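You operate a simulated robot arm through the tools that you are given. There is no shell and no other tool. Be economical: measure what you need, move in short steps, check, and stop when the job is done.

Carry out the task below with a simulated robot arm. There is one attempt and no reset: what you move stays moved.

TASK
Take the mesh roller and leave it on top of the clips carton.
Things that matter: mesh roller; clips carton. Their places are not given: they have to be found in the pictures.

It is judged by the outcome, as a careful person would: the job done as asked, and still so three seconds after it is handed in. It fails if anything else is knocked over, pushed out of place, dropped, spilled or broken.

THE ROBOT
A 7-joint arm with a two-finger parallel gripper, fixed in place. Base frame: the origin is at the foot of the arm, x ahead of it, y to its left, z up; the work surface is at about z = 0.86. Lengths are in m, angles in rad, forces in N, time in s.
With the tool pointing down near the work surface it reaches from about 0.3 to 0.7 m from the base axis. Its first joint turns from -1.152 to 1.152 rad. Payload 1.57 kg.
Tool frame: the origin (TCP) lies between the finger pads and is the grasp point; the fingertips stand 0.03 m ahead of it; z points along the fingers, y is the line along which they close. The gripper opens to 0.11 m. The fingers are 0.024 m wide and 0.012 m thick; the gripper's body (0.048 by 0.112 m) begins 0.078 m behind the TCP.
Orientation is told as [roll, pitch, yaw] about the base's x, y, z axes, in that order, counted from this pose: with the fingers straight down and closing along the base's y, the tool's x points along the base's -x, its y along +y and its z along -z.

THE INTERFACE
- The arm moves only by the tool drive_tool. Its argument "plan" is a list of rows, each an object (a shift or turn left out is 0, a gripper value left out holds the last) with "travel": the shift along the tool's x, y, z in m, a list of three; "delta_rot": the turn, a rotation vector about the tool's x, y, z in rad, a list of three; "hand": the opening, from 0 (shut) to 1 (fully open). In form: [{"travel": [x, y, z], "delta_rot": [rx, ry, rz], "hand": hand}, ...]. A call has 1 to 20 rows; each row shifts and turns the commanded pose from where the row before left it, along the tool's axes as they then stand. A row lasts 0.2 s, in which the tool goes at most 0.05 m and 0.15 rad; a call with a longer step from one row to the next is refused whole, and so is a gripper value outside its range. A pose out of reach is approached as far as the arm can. The call stops where the force on the tool passes 40 N (or 10 N more than at its start, if that is more) or the arm is blocked; 0.2 s more then pass. The fingers move at their own pace (about 0.108 m/s each) and stop on an object; they squeeze with about 30 N. The grip force told is the motor's: it shows also when the fingers shut on nothing. Time passes only in rows, and 0.2 s behind the last, so rows that do not move let the fingers close. It gives the time, the measured TCP pose, the force on the tool (base axes), the opening and the grip force at its end, in the units of the frame above (readings bear some noise), and new pictures: "views" is both (left out), scene, wrist or none.
- Cameras (640 x 400 px; columns grow to the right, rows downward): "scene" is fixed at [0.18, -0.4081, 1.4012]; the picture's right is [0.60, -0.80, 0.00], its down [-0.48, -0.36, -0.80] and it looks along [0.64, 0.48, -0.60] (base axes); focal length 315 px, centre (320, 200). "wrist" rides on the gripper at [-0.036, 0, -0.08] in the tool frame; the picture's right is [0.00, -1.00, 0.00], its down [0.97, 0.00, -0.24] and it looks along [0.24, 0.00, 0.97] (tool axes); focal length 218 px, centre (320, 200).
- measure_at(camera, pixels): for up to 12 pixels [column, row] of the newest picture of that camera ("zoom" is the newest enlarged one), the place [x, y, z] in the base frame of the surface seen there, good to about 0.002 m. No time passes.
- inspect(camera, box): a new picture of the part [left, top, right, bottom] of that camera's present view, enlarged. No time passes.
- close_job(): hands the job in; it is judged then, once.

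Work in short steps. Measure before you move; look again where a grasp or a placing could have gone wrong, and mend it. You have 60 turns and 100 pictures in all, the two below and enlarged ones among them. Open the gripper and draw the arm clear of the work before you hand the job in, unless the task says otherwise; then end with one line.

The tools are called by a JSON object that holds its "api" and its "payload". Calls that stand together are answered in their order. drive_tool: Moves the arm, as the interface text tells. Its arguments: {"type":"object","properties":{"plan":{"type":"array","items":{"type":"object","properties":{"travel":{"type":"array","items":{"type":"number"}},"delta_rot":{"type":"array","items":{"type":"number"}},"hand":{"type":"number"}}}},"views":{"type":"string","enum":["both","scene","wrist","none"]}},"required":["plan"]} The other tools are called the same way: measure_at (camera, pixels) gives the place of the surface under pixels of a picture; inspect (camera, box) takes an enlarged picture of a part of a camera's view; close_job () hands the job in.

At the start:

```text
time: 0.0
ee_pos: [0.4085, -0.152, 1.2085]
orientation: [-0.001, 0.0, -0.001]
wrist_force: [-0.2, 0.3, 0.4]
grip_width: 0.1101
finger_force: 0.1
```

scene: 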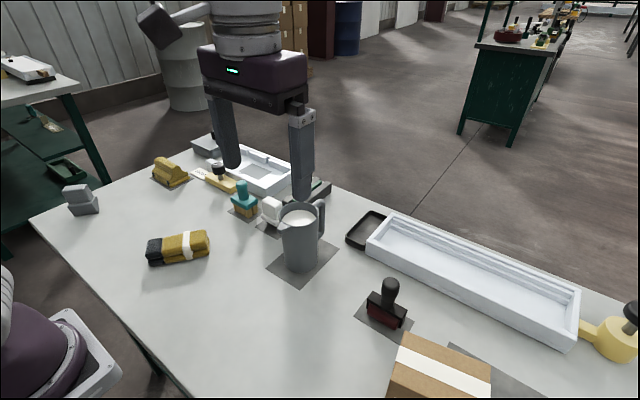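
wrist: 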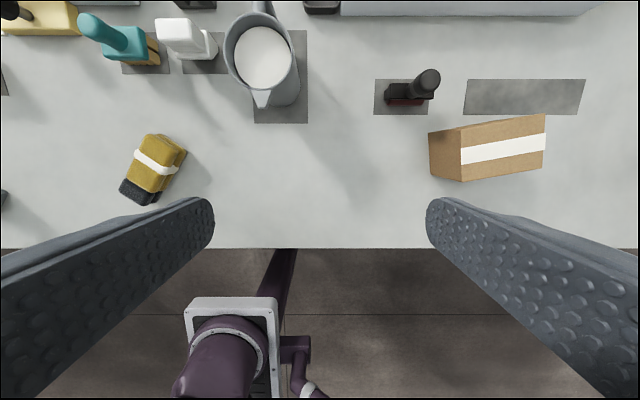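

The scene shows several small items; I enlarge the areas to identify the mesh roller and clips carton.

{"api": "inspect", "payload": {"camera": "scene", "box": [130, 120, 350, 280]}}

{"api": "inspect", "payload": {"camera": "scene", "box": [340, 200, 640, 400]}}

{"api": "inspect", "payload": {"camera": "wrist", "box": [0, 0, 320, 210]}}

```text
2.50 times, centred on (240, 200) of scene
```

zoom: 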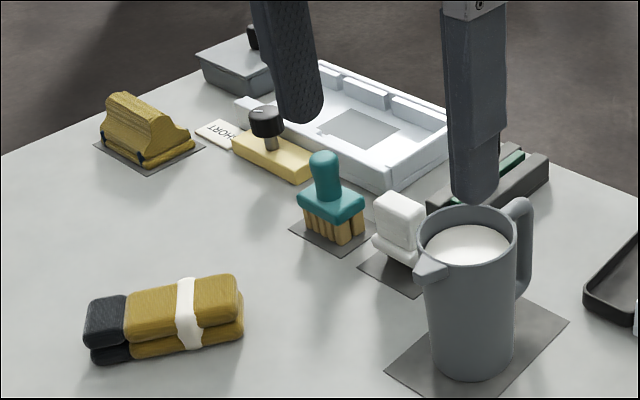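

```text
2.00 times, centred on (490, 300) of scene
```

zoom: 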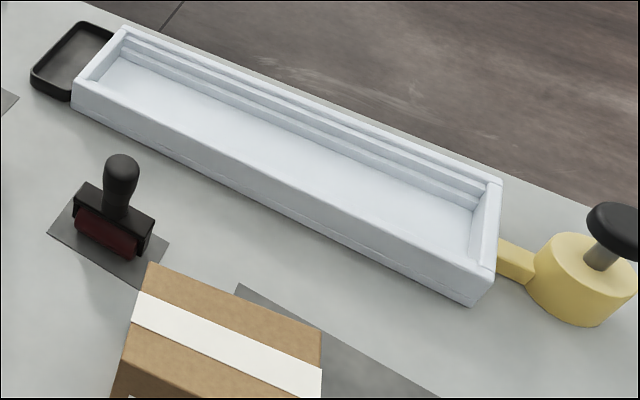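

```text
1.90 times, centred on (160, 105) of wrist
```

zoom: 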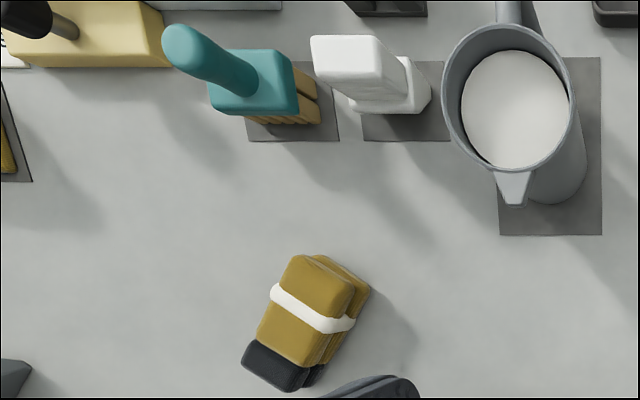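

I need sharper views of the candidates before choosing.

{"api": "inspect", "payload": {"camera": "scene", "box": [350, 265, 430, 335]}}

{"api": "inspect", "payload": {"camera": "scene", "box": [140, 145, 220, 195]}}

{"api": "inspect", "payload": {"camera": "scene", "box": [40, 170, 120, 220]}}

{"api": "inspect", "payload": {"camera": "wrist", "box": [360, 50, 600, 200]}}

{"api": "inspect", "payload": {"camera": "scene", "box": [180, 125, 340, 225]}}

```text
5.71 times, centred on (390, 300) of scene
```

zoom: 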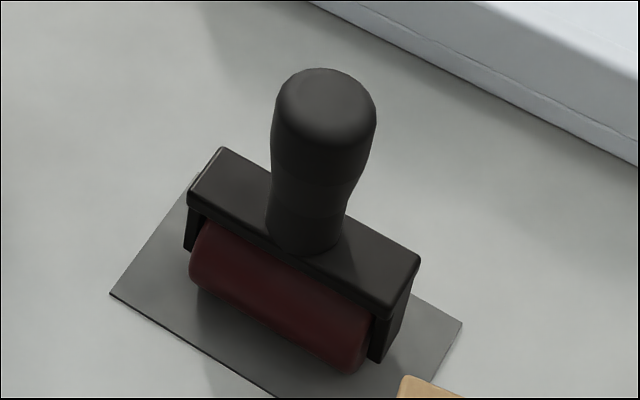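

```text
8.00 times, centred on (180, 170) of scene
```

zoom: 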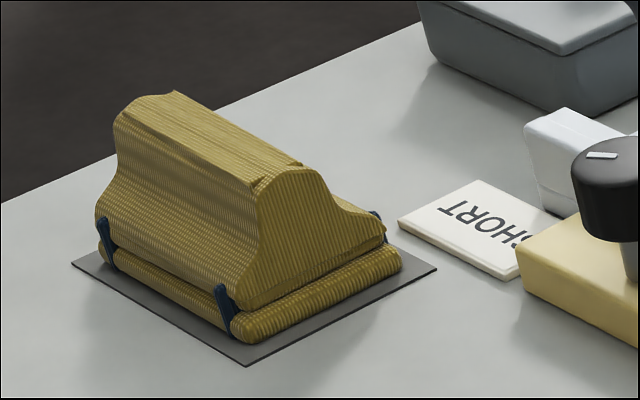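

```text
8.00 times, centred on (80, 195) of scene
```

zoom: 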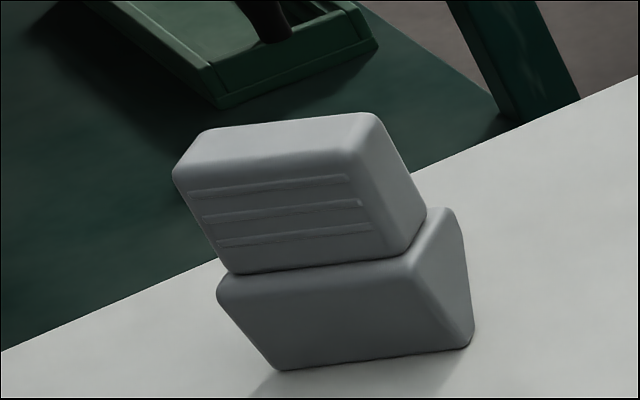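

```text
2.67 times, centred on (480, 125) of wrist
```

zoom: 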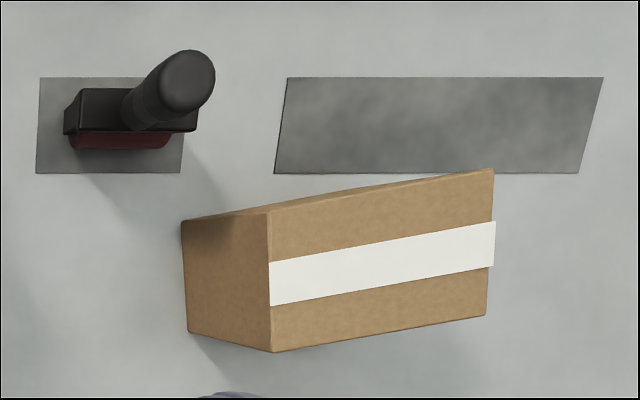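

```text
4.00 times, centred on (260, 175) of scene
```

zoom: 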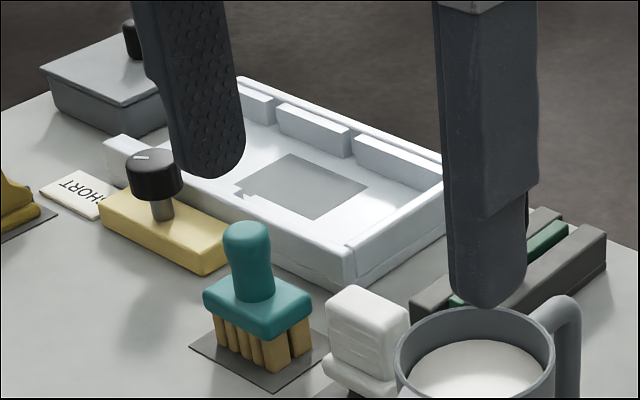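

The black-handled roller with the red drum (scene 388,305) is the mesh roller, and the cardboard box (440,370) is the clips carton. I measure both.

{"api": "measure_at", "payload": {"camera": "wrist", "pixels": [[428, 77], [402, 97], [388, 95], [430, 98], [405, 102], [375, 113], [429, 135], [461, 128], [545, 115], [461, 181], [543, 168], [434, 175]]}}

{"api": "measure_at", "payload": {"camera": "scene", "pixels": [[391, 280], [373, 293], [378, 291], [421, 312], [417, 317], [375, 298], [415, 330], [415, 340], [489, 372], [385, 385], [440, 366], [398, 300]]}}

```text
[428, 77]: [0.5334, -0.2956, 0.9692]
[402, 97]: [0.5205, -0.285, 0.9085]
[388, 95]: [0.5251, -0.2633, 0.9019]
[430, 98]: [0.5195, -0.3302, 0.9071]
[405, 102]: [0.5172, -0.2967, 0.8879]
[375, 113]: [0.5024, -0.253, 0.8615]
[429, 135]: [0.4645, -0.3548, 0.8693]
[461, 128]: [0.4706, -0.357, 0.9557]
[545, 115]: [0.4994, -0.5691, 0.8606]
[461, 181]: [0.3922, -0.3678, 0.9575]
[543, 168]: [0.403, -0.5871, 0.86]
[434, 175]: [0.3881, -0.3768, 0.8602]
```

```text
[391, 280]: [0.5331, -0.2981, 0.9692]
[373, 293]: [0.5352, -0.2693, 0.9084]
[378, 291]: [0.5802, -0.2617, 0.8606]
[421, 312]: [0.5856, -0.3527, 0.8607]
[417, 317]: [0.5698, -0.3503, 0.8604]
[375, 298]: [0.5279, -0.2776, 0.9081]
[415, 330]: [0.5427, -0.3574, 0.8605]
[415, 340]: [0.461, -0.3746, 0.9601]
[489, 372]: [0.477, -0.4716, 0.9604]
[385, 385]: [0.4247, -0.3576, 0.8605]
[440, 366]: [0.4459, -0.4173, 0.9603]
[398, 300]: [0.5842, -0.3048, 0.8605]
```

Roller handle top is around (0.53, -0.298, 0.969), frame top z≈0.908; carton top z≈0.960. I move above the handle with the gripper partly open and look.

{"api": "drive_tool", "payload": {"plan": [{"travel": [-0.03, -0.0365, 0.0], "hand": 0.75}, {"travel": [-0.03, -0.0365, 0.02]}, {"travel": [-0.03, -0.0365, 0.02]}, {"travel": [-0.0285, -0.0365, 0.02]}, {}]}}

```text
refused: row 2 steps farther than a row can; nothing moved
```

{"api": "drive_tool", "payload": {"plan": [{"travel": [-0.02, -0.0245, 0.01], "hand": 0.75}, {"travel": [-0.02, -0.0245, 0.01]}, {"travel": [-0.02, -0.0245, 0.01]}, {"travel": [-0.02, -0.0245, 0.01]}, {"travel": [-0.02, -0.0245, 0.01]}, {"travel": [-0.0185, -0.0235, 0.01]}, {}]}}

```text
time: 1.6
ee_pos: [0.5271, -0.2977, 1.1484]
orientation: [0.001, 0.0, -0.001]
wrist_force: [-0.1, 0.0, -0.4]
grip_width: 0.0823
finger_force: 0.0
```

scene: 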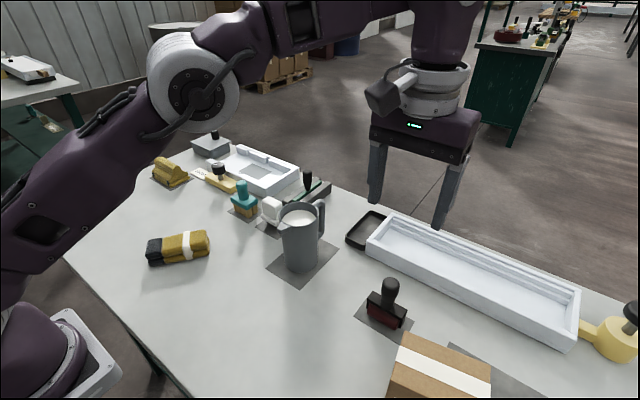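
wrist: 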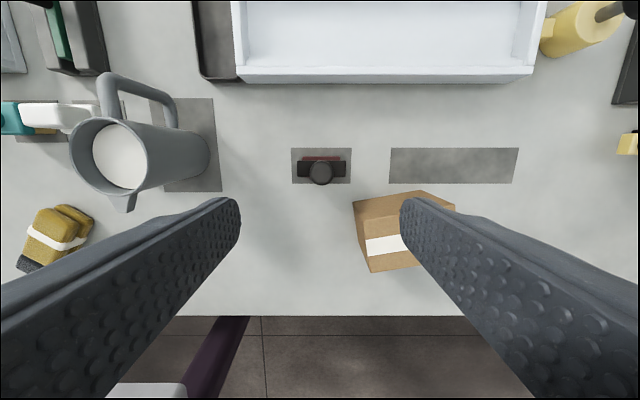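

The roller is at wrist (321,170) and the carton at (390,235). I measure the handle, frame and carton corners from here.

{"api": "measure_at", "payload": {"camera": "wrist", "pixels": [[321, 171], [311, 171], [331, 171], [321, 180], [300, 170], [343, 170], [320, 158], [363, 223], [371, 270], [418, 191], [354, 203], [400, 250]]}}

{"api": "inspect", "payload": {"camera": "wrist", "box": [280, 140, 480, 280]}}

{"api": "measure_at", "payload": {"camera": "scene", "pixels": [[407, 334], [490, 367], [487, 396], [388, 396], [410, 337], [488, 370], [391, 392], [391, 287], [383, 289], [398, 289]]}}

```text
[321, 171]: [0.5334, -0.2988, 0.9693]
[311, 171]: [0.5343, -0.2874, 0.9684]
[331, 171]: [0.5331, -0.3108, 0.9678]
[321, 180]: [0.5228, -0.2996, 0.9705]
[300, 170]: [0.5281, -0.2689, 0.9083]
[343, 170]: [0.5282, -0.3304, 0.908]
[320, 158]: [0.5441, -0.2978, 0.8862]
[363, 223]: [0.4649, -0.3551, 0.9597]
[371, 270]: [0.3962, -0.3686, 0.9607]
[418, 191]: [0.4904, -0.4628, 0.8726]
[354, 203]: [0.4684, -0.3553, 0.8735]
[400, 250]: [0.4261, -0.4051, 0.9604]
```

```text
2.86 times, centred on (380, 210) of wrist
```

zoom: 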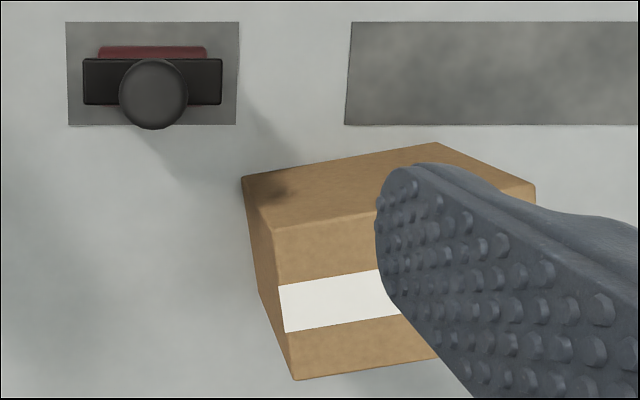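

```text
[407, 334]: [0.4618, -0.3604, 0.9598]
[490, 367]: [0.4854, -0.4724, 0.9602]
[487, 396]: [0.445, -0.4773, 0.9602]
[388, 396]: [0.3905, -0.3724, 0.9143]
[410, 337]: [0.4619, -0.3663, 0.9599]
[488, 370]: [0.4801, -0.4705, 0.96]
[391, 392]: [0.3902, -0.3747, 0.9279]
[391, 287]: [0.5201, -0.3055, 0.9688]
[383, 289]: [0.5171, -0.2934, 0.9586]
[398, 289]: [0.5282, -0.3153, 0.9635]
```

Handle axis ≈ (0.530, -0.299), about 0.024 in diameter; carton top centre ≈ (0.44, -0.42), turned about 0.18 rad. I descend onto the handle to TCP z≈0.945 (tips clear of the frame at 0.908).

{"api": "drive_tool", "payload": {"plan": [{"travel": [-0.003, -0.0012, 0.04]}, {"travel": [0, 0, 0.045]}, {"travel": [0, 0, 0.045]}, {"travel": [0, 0, 0.04]}, {"travel": [0, 0, 0.033]}, {}]}}

```text
time: 3.0
ee_pos: [0.5292, -0.2989, 0.9456]
orientation: [0.0, 0.0, -0.001]
wrist_force: [-0.1, -0.2, -1.0]
grip_width: 0.0827
finger_force: 0.0
```

scene: 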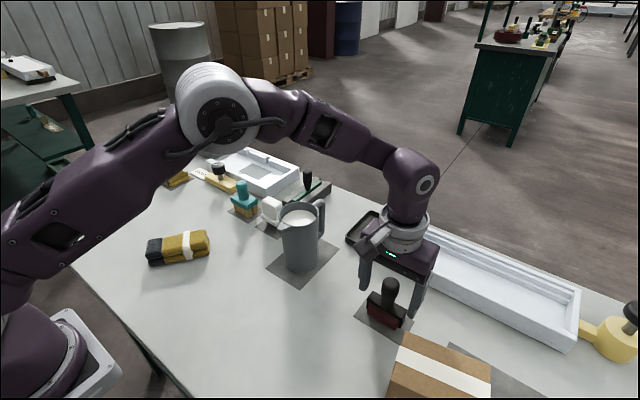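
wrist: 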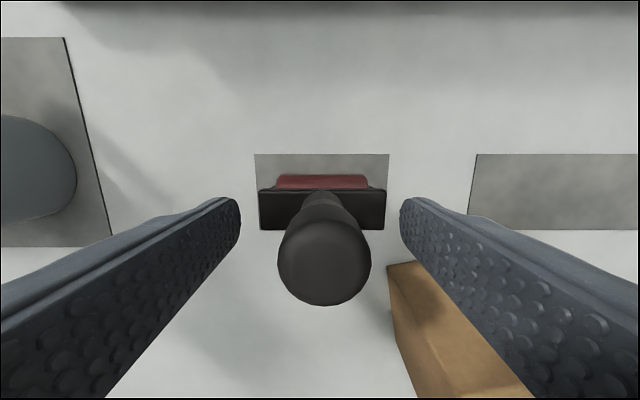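

The handle is centred between the pads; I close the gripper.

{"api": "drive_tool", "payload": {"plan": [{"hand": 0.0}, {}, {}, {}], "views": "wrist"}}

{"api": "drive_tool", "payload": {"plan": [{"travel": [0, 0, -0.02]}, {"travel": [0, 0, -0.04]}, {"travel": [0, 0, -0.04]}, {"travel": [0, 0, -0.04]}, {"travel": [0, 0, -0.02]}, {}]}}

```text
time: 4.0
ee_pos: [0.5293, -0.2991, 0.946]
orientation: [-0.001, 0.001, 0.0]
wrist_force: [-0.3, -1.9, 1.0]
grip_width: 0.0297
finger_force: 30.2
```

wrist: 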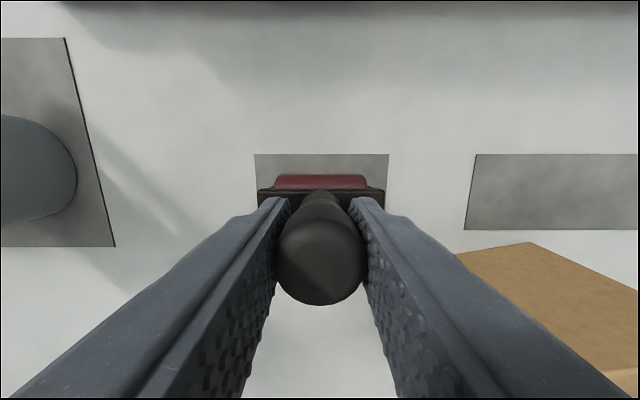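

```text
time: 5.4
ee_pos: [0.5293, -0.3002, 1.1059]
orientation: [0.002, 0.0, 0.0]
wrist_force: [0.0, 0.1, -1.9]
grip_width: 0.0294
finger_force: 29.7
```

scene: 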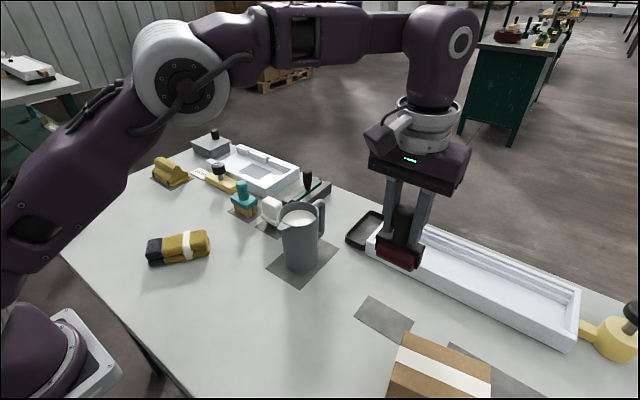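
wrist: 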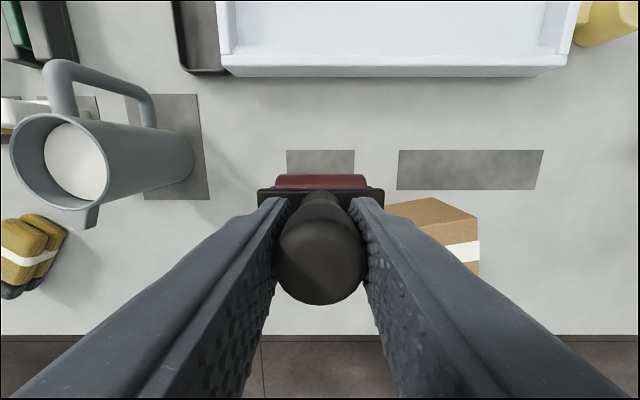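

The roller is held upright. I carry it above the carton's centre and then turn to match the carton.

{"api": "inspect", "payload": {"camera": "scene", "box": [350, 190, 450, 290]}}

{"api": "drive_tool", "payload": {"plan": [{"travel": [0.018, -0.024, 0]}, {"travel": [0.018, -0.024, 0]}, {"travel": [0.018, -0.024, 0]}, {"travel": [0.018, -0.024, 0]}, {"travel": [0.017, -0.0255, 0]}, {"delta_rot": [0, 0, -0.09]}, {"delta_rot": [0, 0, -0.09]}, {}]}}

```text
4.00 times, centred on (400, 240) of scene
```

zoom: 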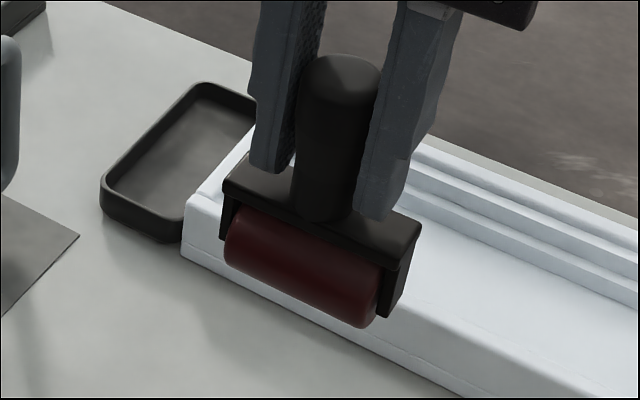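

```text
time: 7.2
ee_pos: [0.4406, -0.421, 1.1053]
orientation: [0.001, 0.002, 0.18]
wrist_force: [-0.3, -0.6, -3.5]
grip_width: 0.0291
finger_force: 29.8
```

scene: 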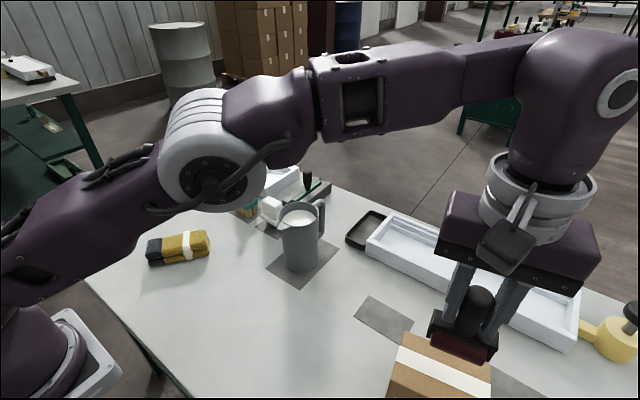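
wrist: 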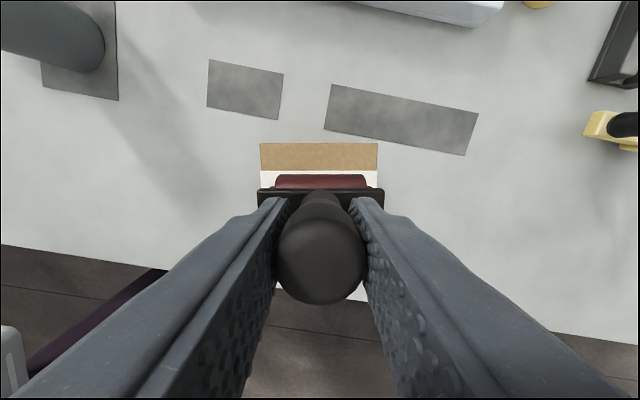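

Aligned with the carton. Contact is expected at TCP z≈1.0455; I measure the edges and lower to just above it.

{"api": "measure_at", "payload": {"camera": "wrist", "pixels": [[265, 147], [373, 147], [320, 146], [320, 178], [262, 195], [380, 195]]}}

{"api": "drive_tool", "payload": {"plan": [{"travel": [0, 0, 0.02]}, {"travel": [0, 0, 0.02]}, {"travel": [0, 0, 0.013]}, {}]}}

```text
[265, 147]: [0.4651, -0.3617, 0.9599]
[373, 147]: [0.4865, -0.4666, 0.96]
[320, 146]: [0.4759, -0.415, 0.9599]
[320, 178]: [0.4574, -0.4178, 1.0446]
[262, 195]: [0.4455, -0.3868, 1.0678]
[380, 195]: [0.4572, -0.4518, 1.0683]
```

```text
time: 8.2
ee_pos: [0.4412, -0.4211, 1.0532]
orientation: [0.0, -0.001, 0.179]
wrist_force: [-0.5, -0.7, -2.5]
grip_width: 0.0293
finger_force: 29.8
```

scene: 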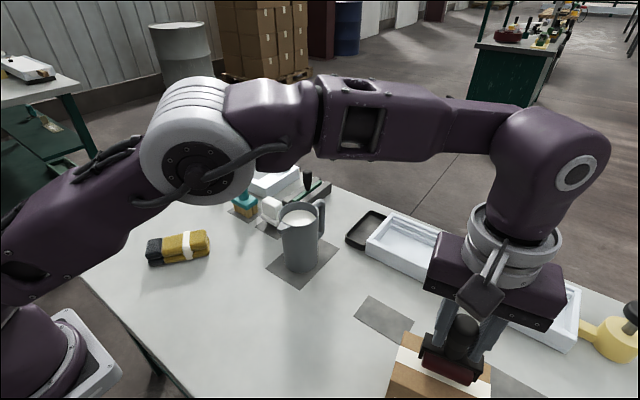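
wrist: 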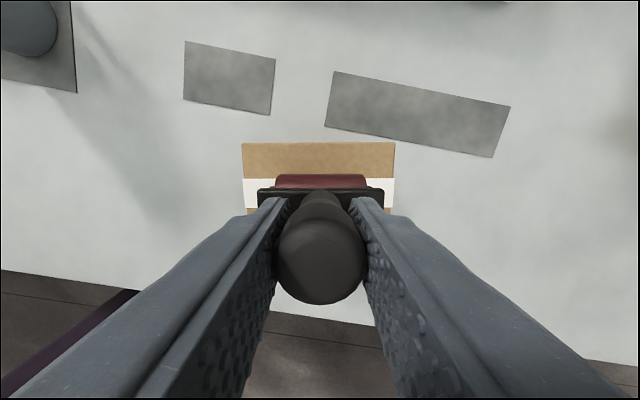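

Well centred, about 7 mm above contact. I lower in fine steps and watch the force.

{"api": "drive_tool", "payload": {"plan": [{"travel": [0, 0, 0.003]}, {"travel": [0, 0, 0.003]}, {"travel": [0, 0, 0.001]}, {}], "views": "none"}}

```text
time: 9.2
ee_pos: [0.4401, -0.4206, 1.0466]
orientation: [-0.001, 0.0, 0.179]
wrist_force: [0.5, 0.1, -0.3]
grip_width: 0.0293
finger_force: 30.0
```

{"api": "drive_tool", "payload": {"plan": [{"travel": [0, 0, 0.001]}, {}]}}

{"api": "inspect", "payload": {"camera": "scene", "box": [380, 290, 520, 400]}}

```text
time: 9.8
ee_pos: [0.4423, -0.4201, 1.0451]
orientation: [-0.001, -0.001, 0.18]
wrist_force: [1.5, -2.9, 8.6]
grip_width: 0.029
finger_force: 29.6
```

scene: 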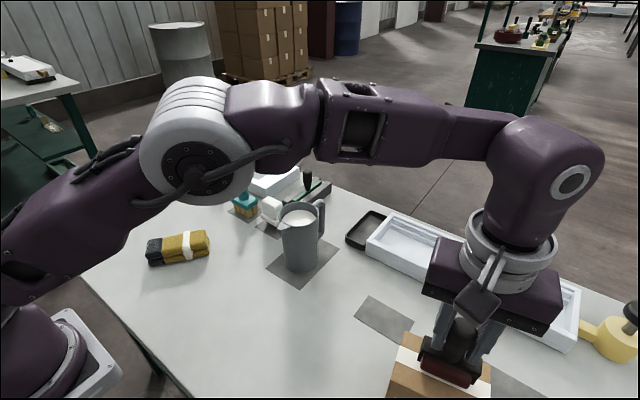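
wrist: 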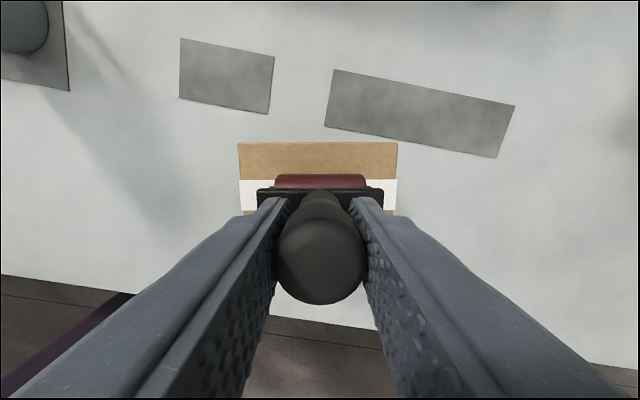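

```text
3.64 times, centred on (450, 345) of scene
```

zoom: 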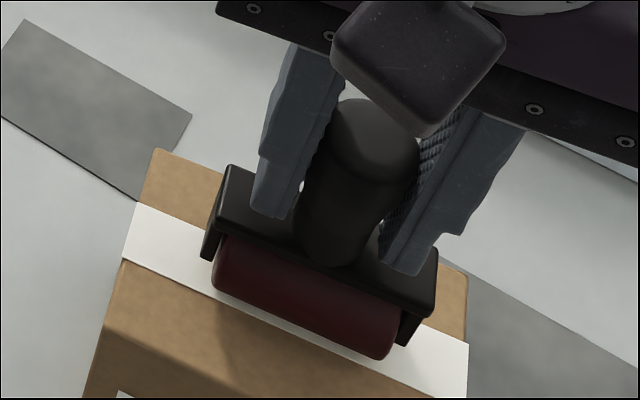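

Contact is confirmed (about 9 N up). I ease off slightly, open partway and look before retreating.

{"api": "drive_tool", "payload": {"plan": [{"travel": [0, 0, -0.0006]}, {"hand": 0.35}, {"hand": 0.6}, {}, {}]}}

```text
time: 11.0
ee_pos: [0.4407, -0.4218, 1.0462]
orientation: [-0.001, 0.001, 0.18]
wrist_force: [-0.1, -0.2, -0.7]
grip_width: 0.0658
finger_force: 0.2
```

scene: 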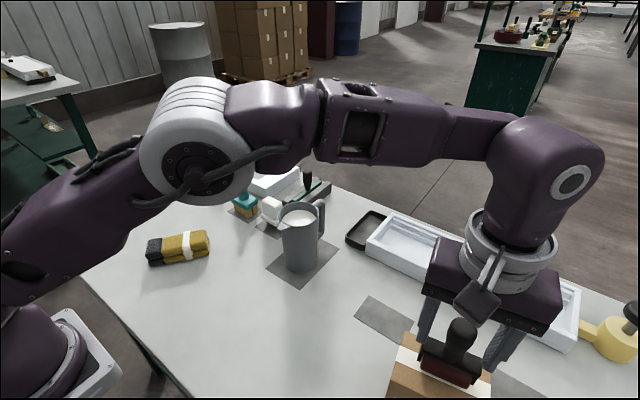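
wrist: 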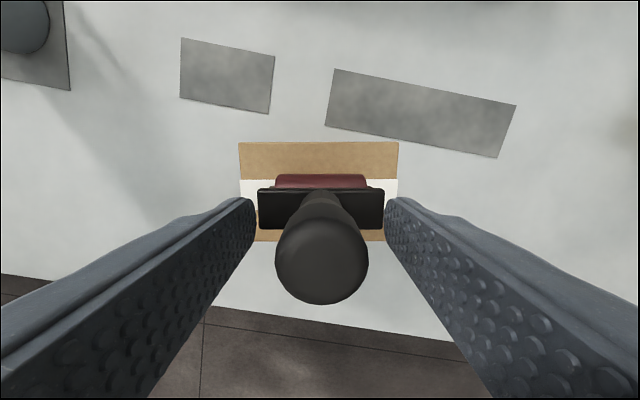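

The roller stands upright on its own and the fingers are clear. I retreat straight up, then away.

{"api": "drive_tool", "payload": {"plan": [{"travel": [0, 0, -0.02]}, {"travel": [0, 0, -0.04]}, {"travel": [0, 0, -0.045]}, {"travel": [0, 0, -0.045]}, {"travel": [0, 0.04, -0.01]}, {"travel": [0, 0.045, 0]}, {"travel": [0, 0.045, 0]}, {"travel": [0, 0.045, 0]}, {"travel": [0, 0.045, 0]}, {}, {}, {}]}}

{"api": "inspect", "payload": {"camera": "scene", "box": [340, 270, 540, 400]}}

```text
time: 13.6
ee_pos: [0.3884, -0.1731, 1.185]
orientation: [-0.001, -0.001, 0.18]
wrist_force: [-1.1, -0.2, 0.2]
grip_width: 0.066
finger_force: 0.0
out of reach, approached as far as the arm can: row 3, 4
```

scene: 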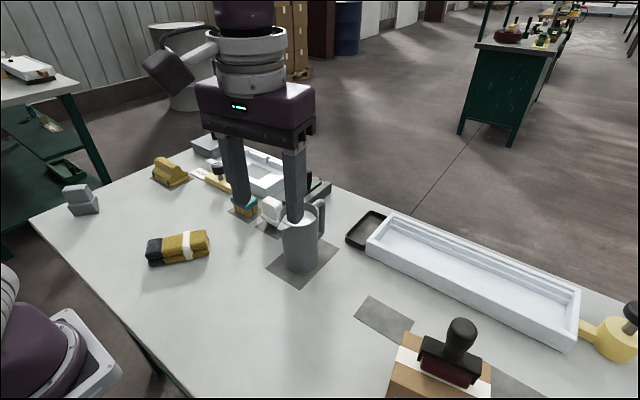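
wrist: 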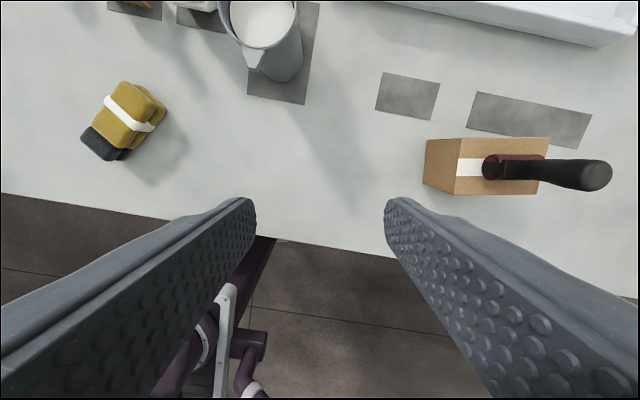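

```text
3.08 times, centred on (440, 335) of scene
```

zoom: 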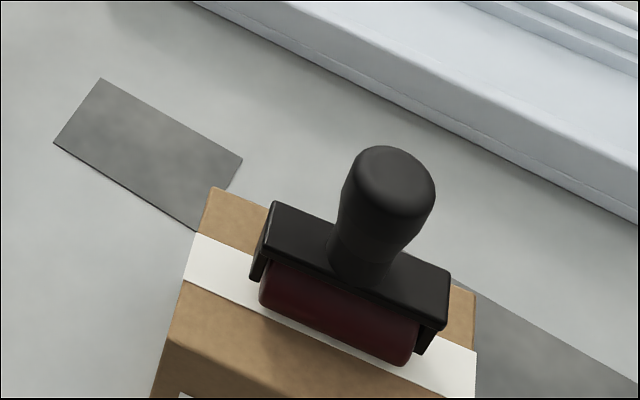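

The roller rests upright and still on the carton. Nothing else has moved and the arm is clear, so I hand in.

{"api": "close_job", "payload": {}}

```text
The job is handed in.
```

The mesh roller is standing upright on top of the clips carton, and the job is handed in. Neither object was labelled, so I took the black-handled roller with the red drum as the mesh roller and the only cardboard box on the table as the clips carton.
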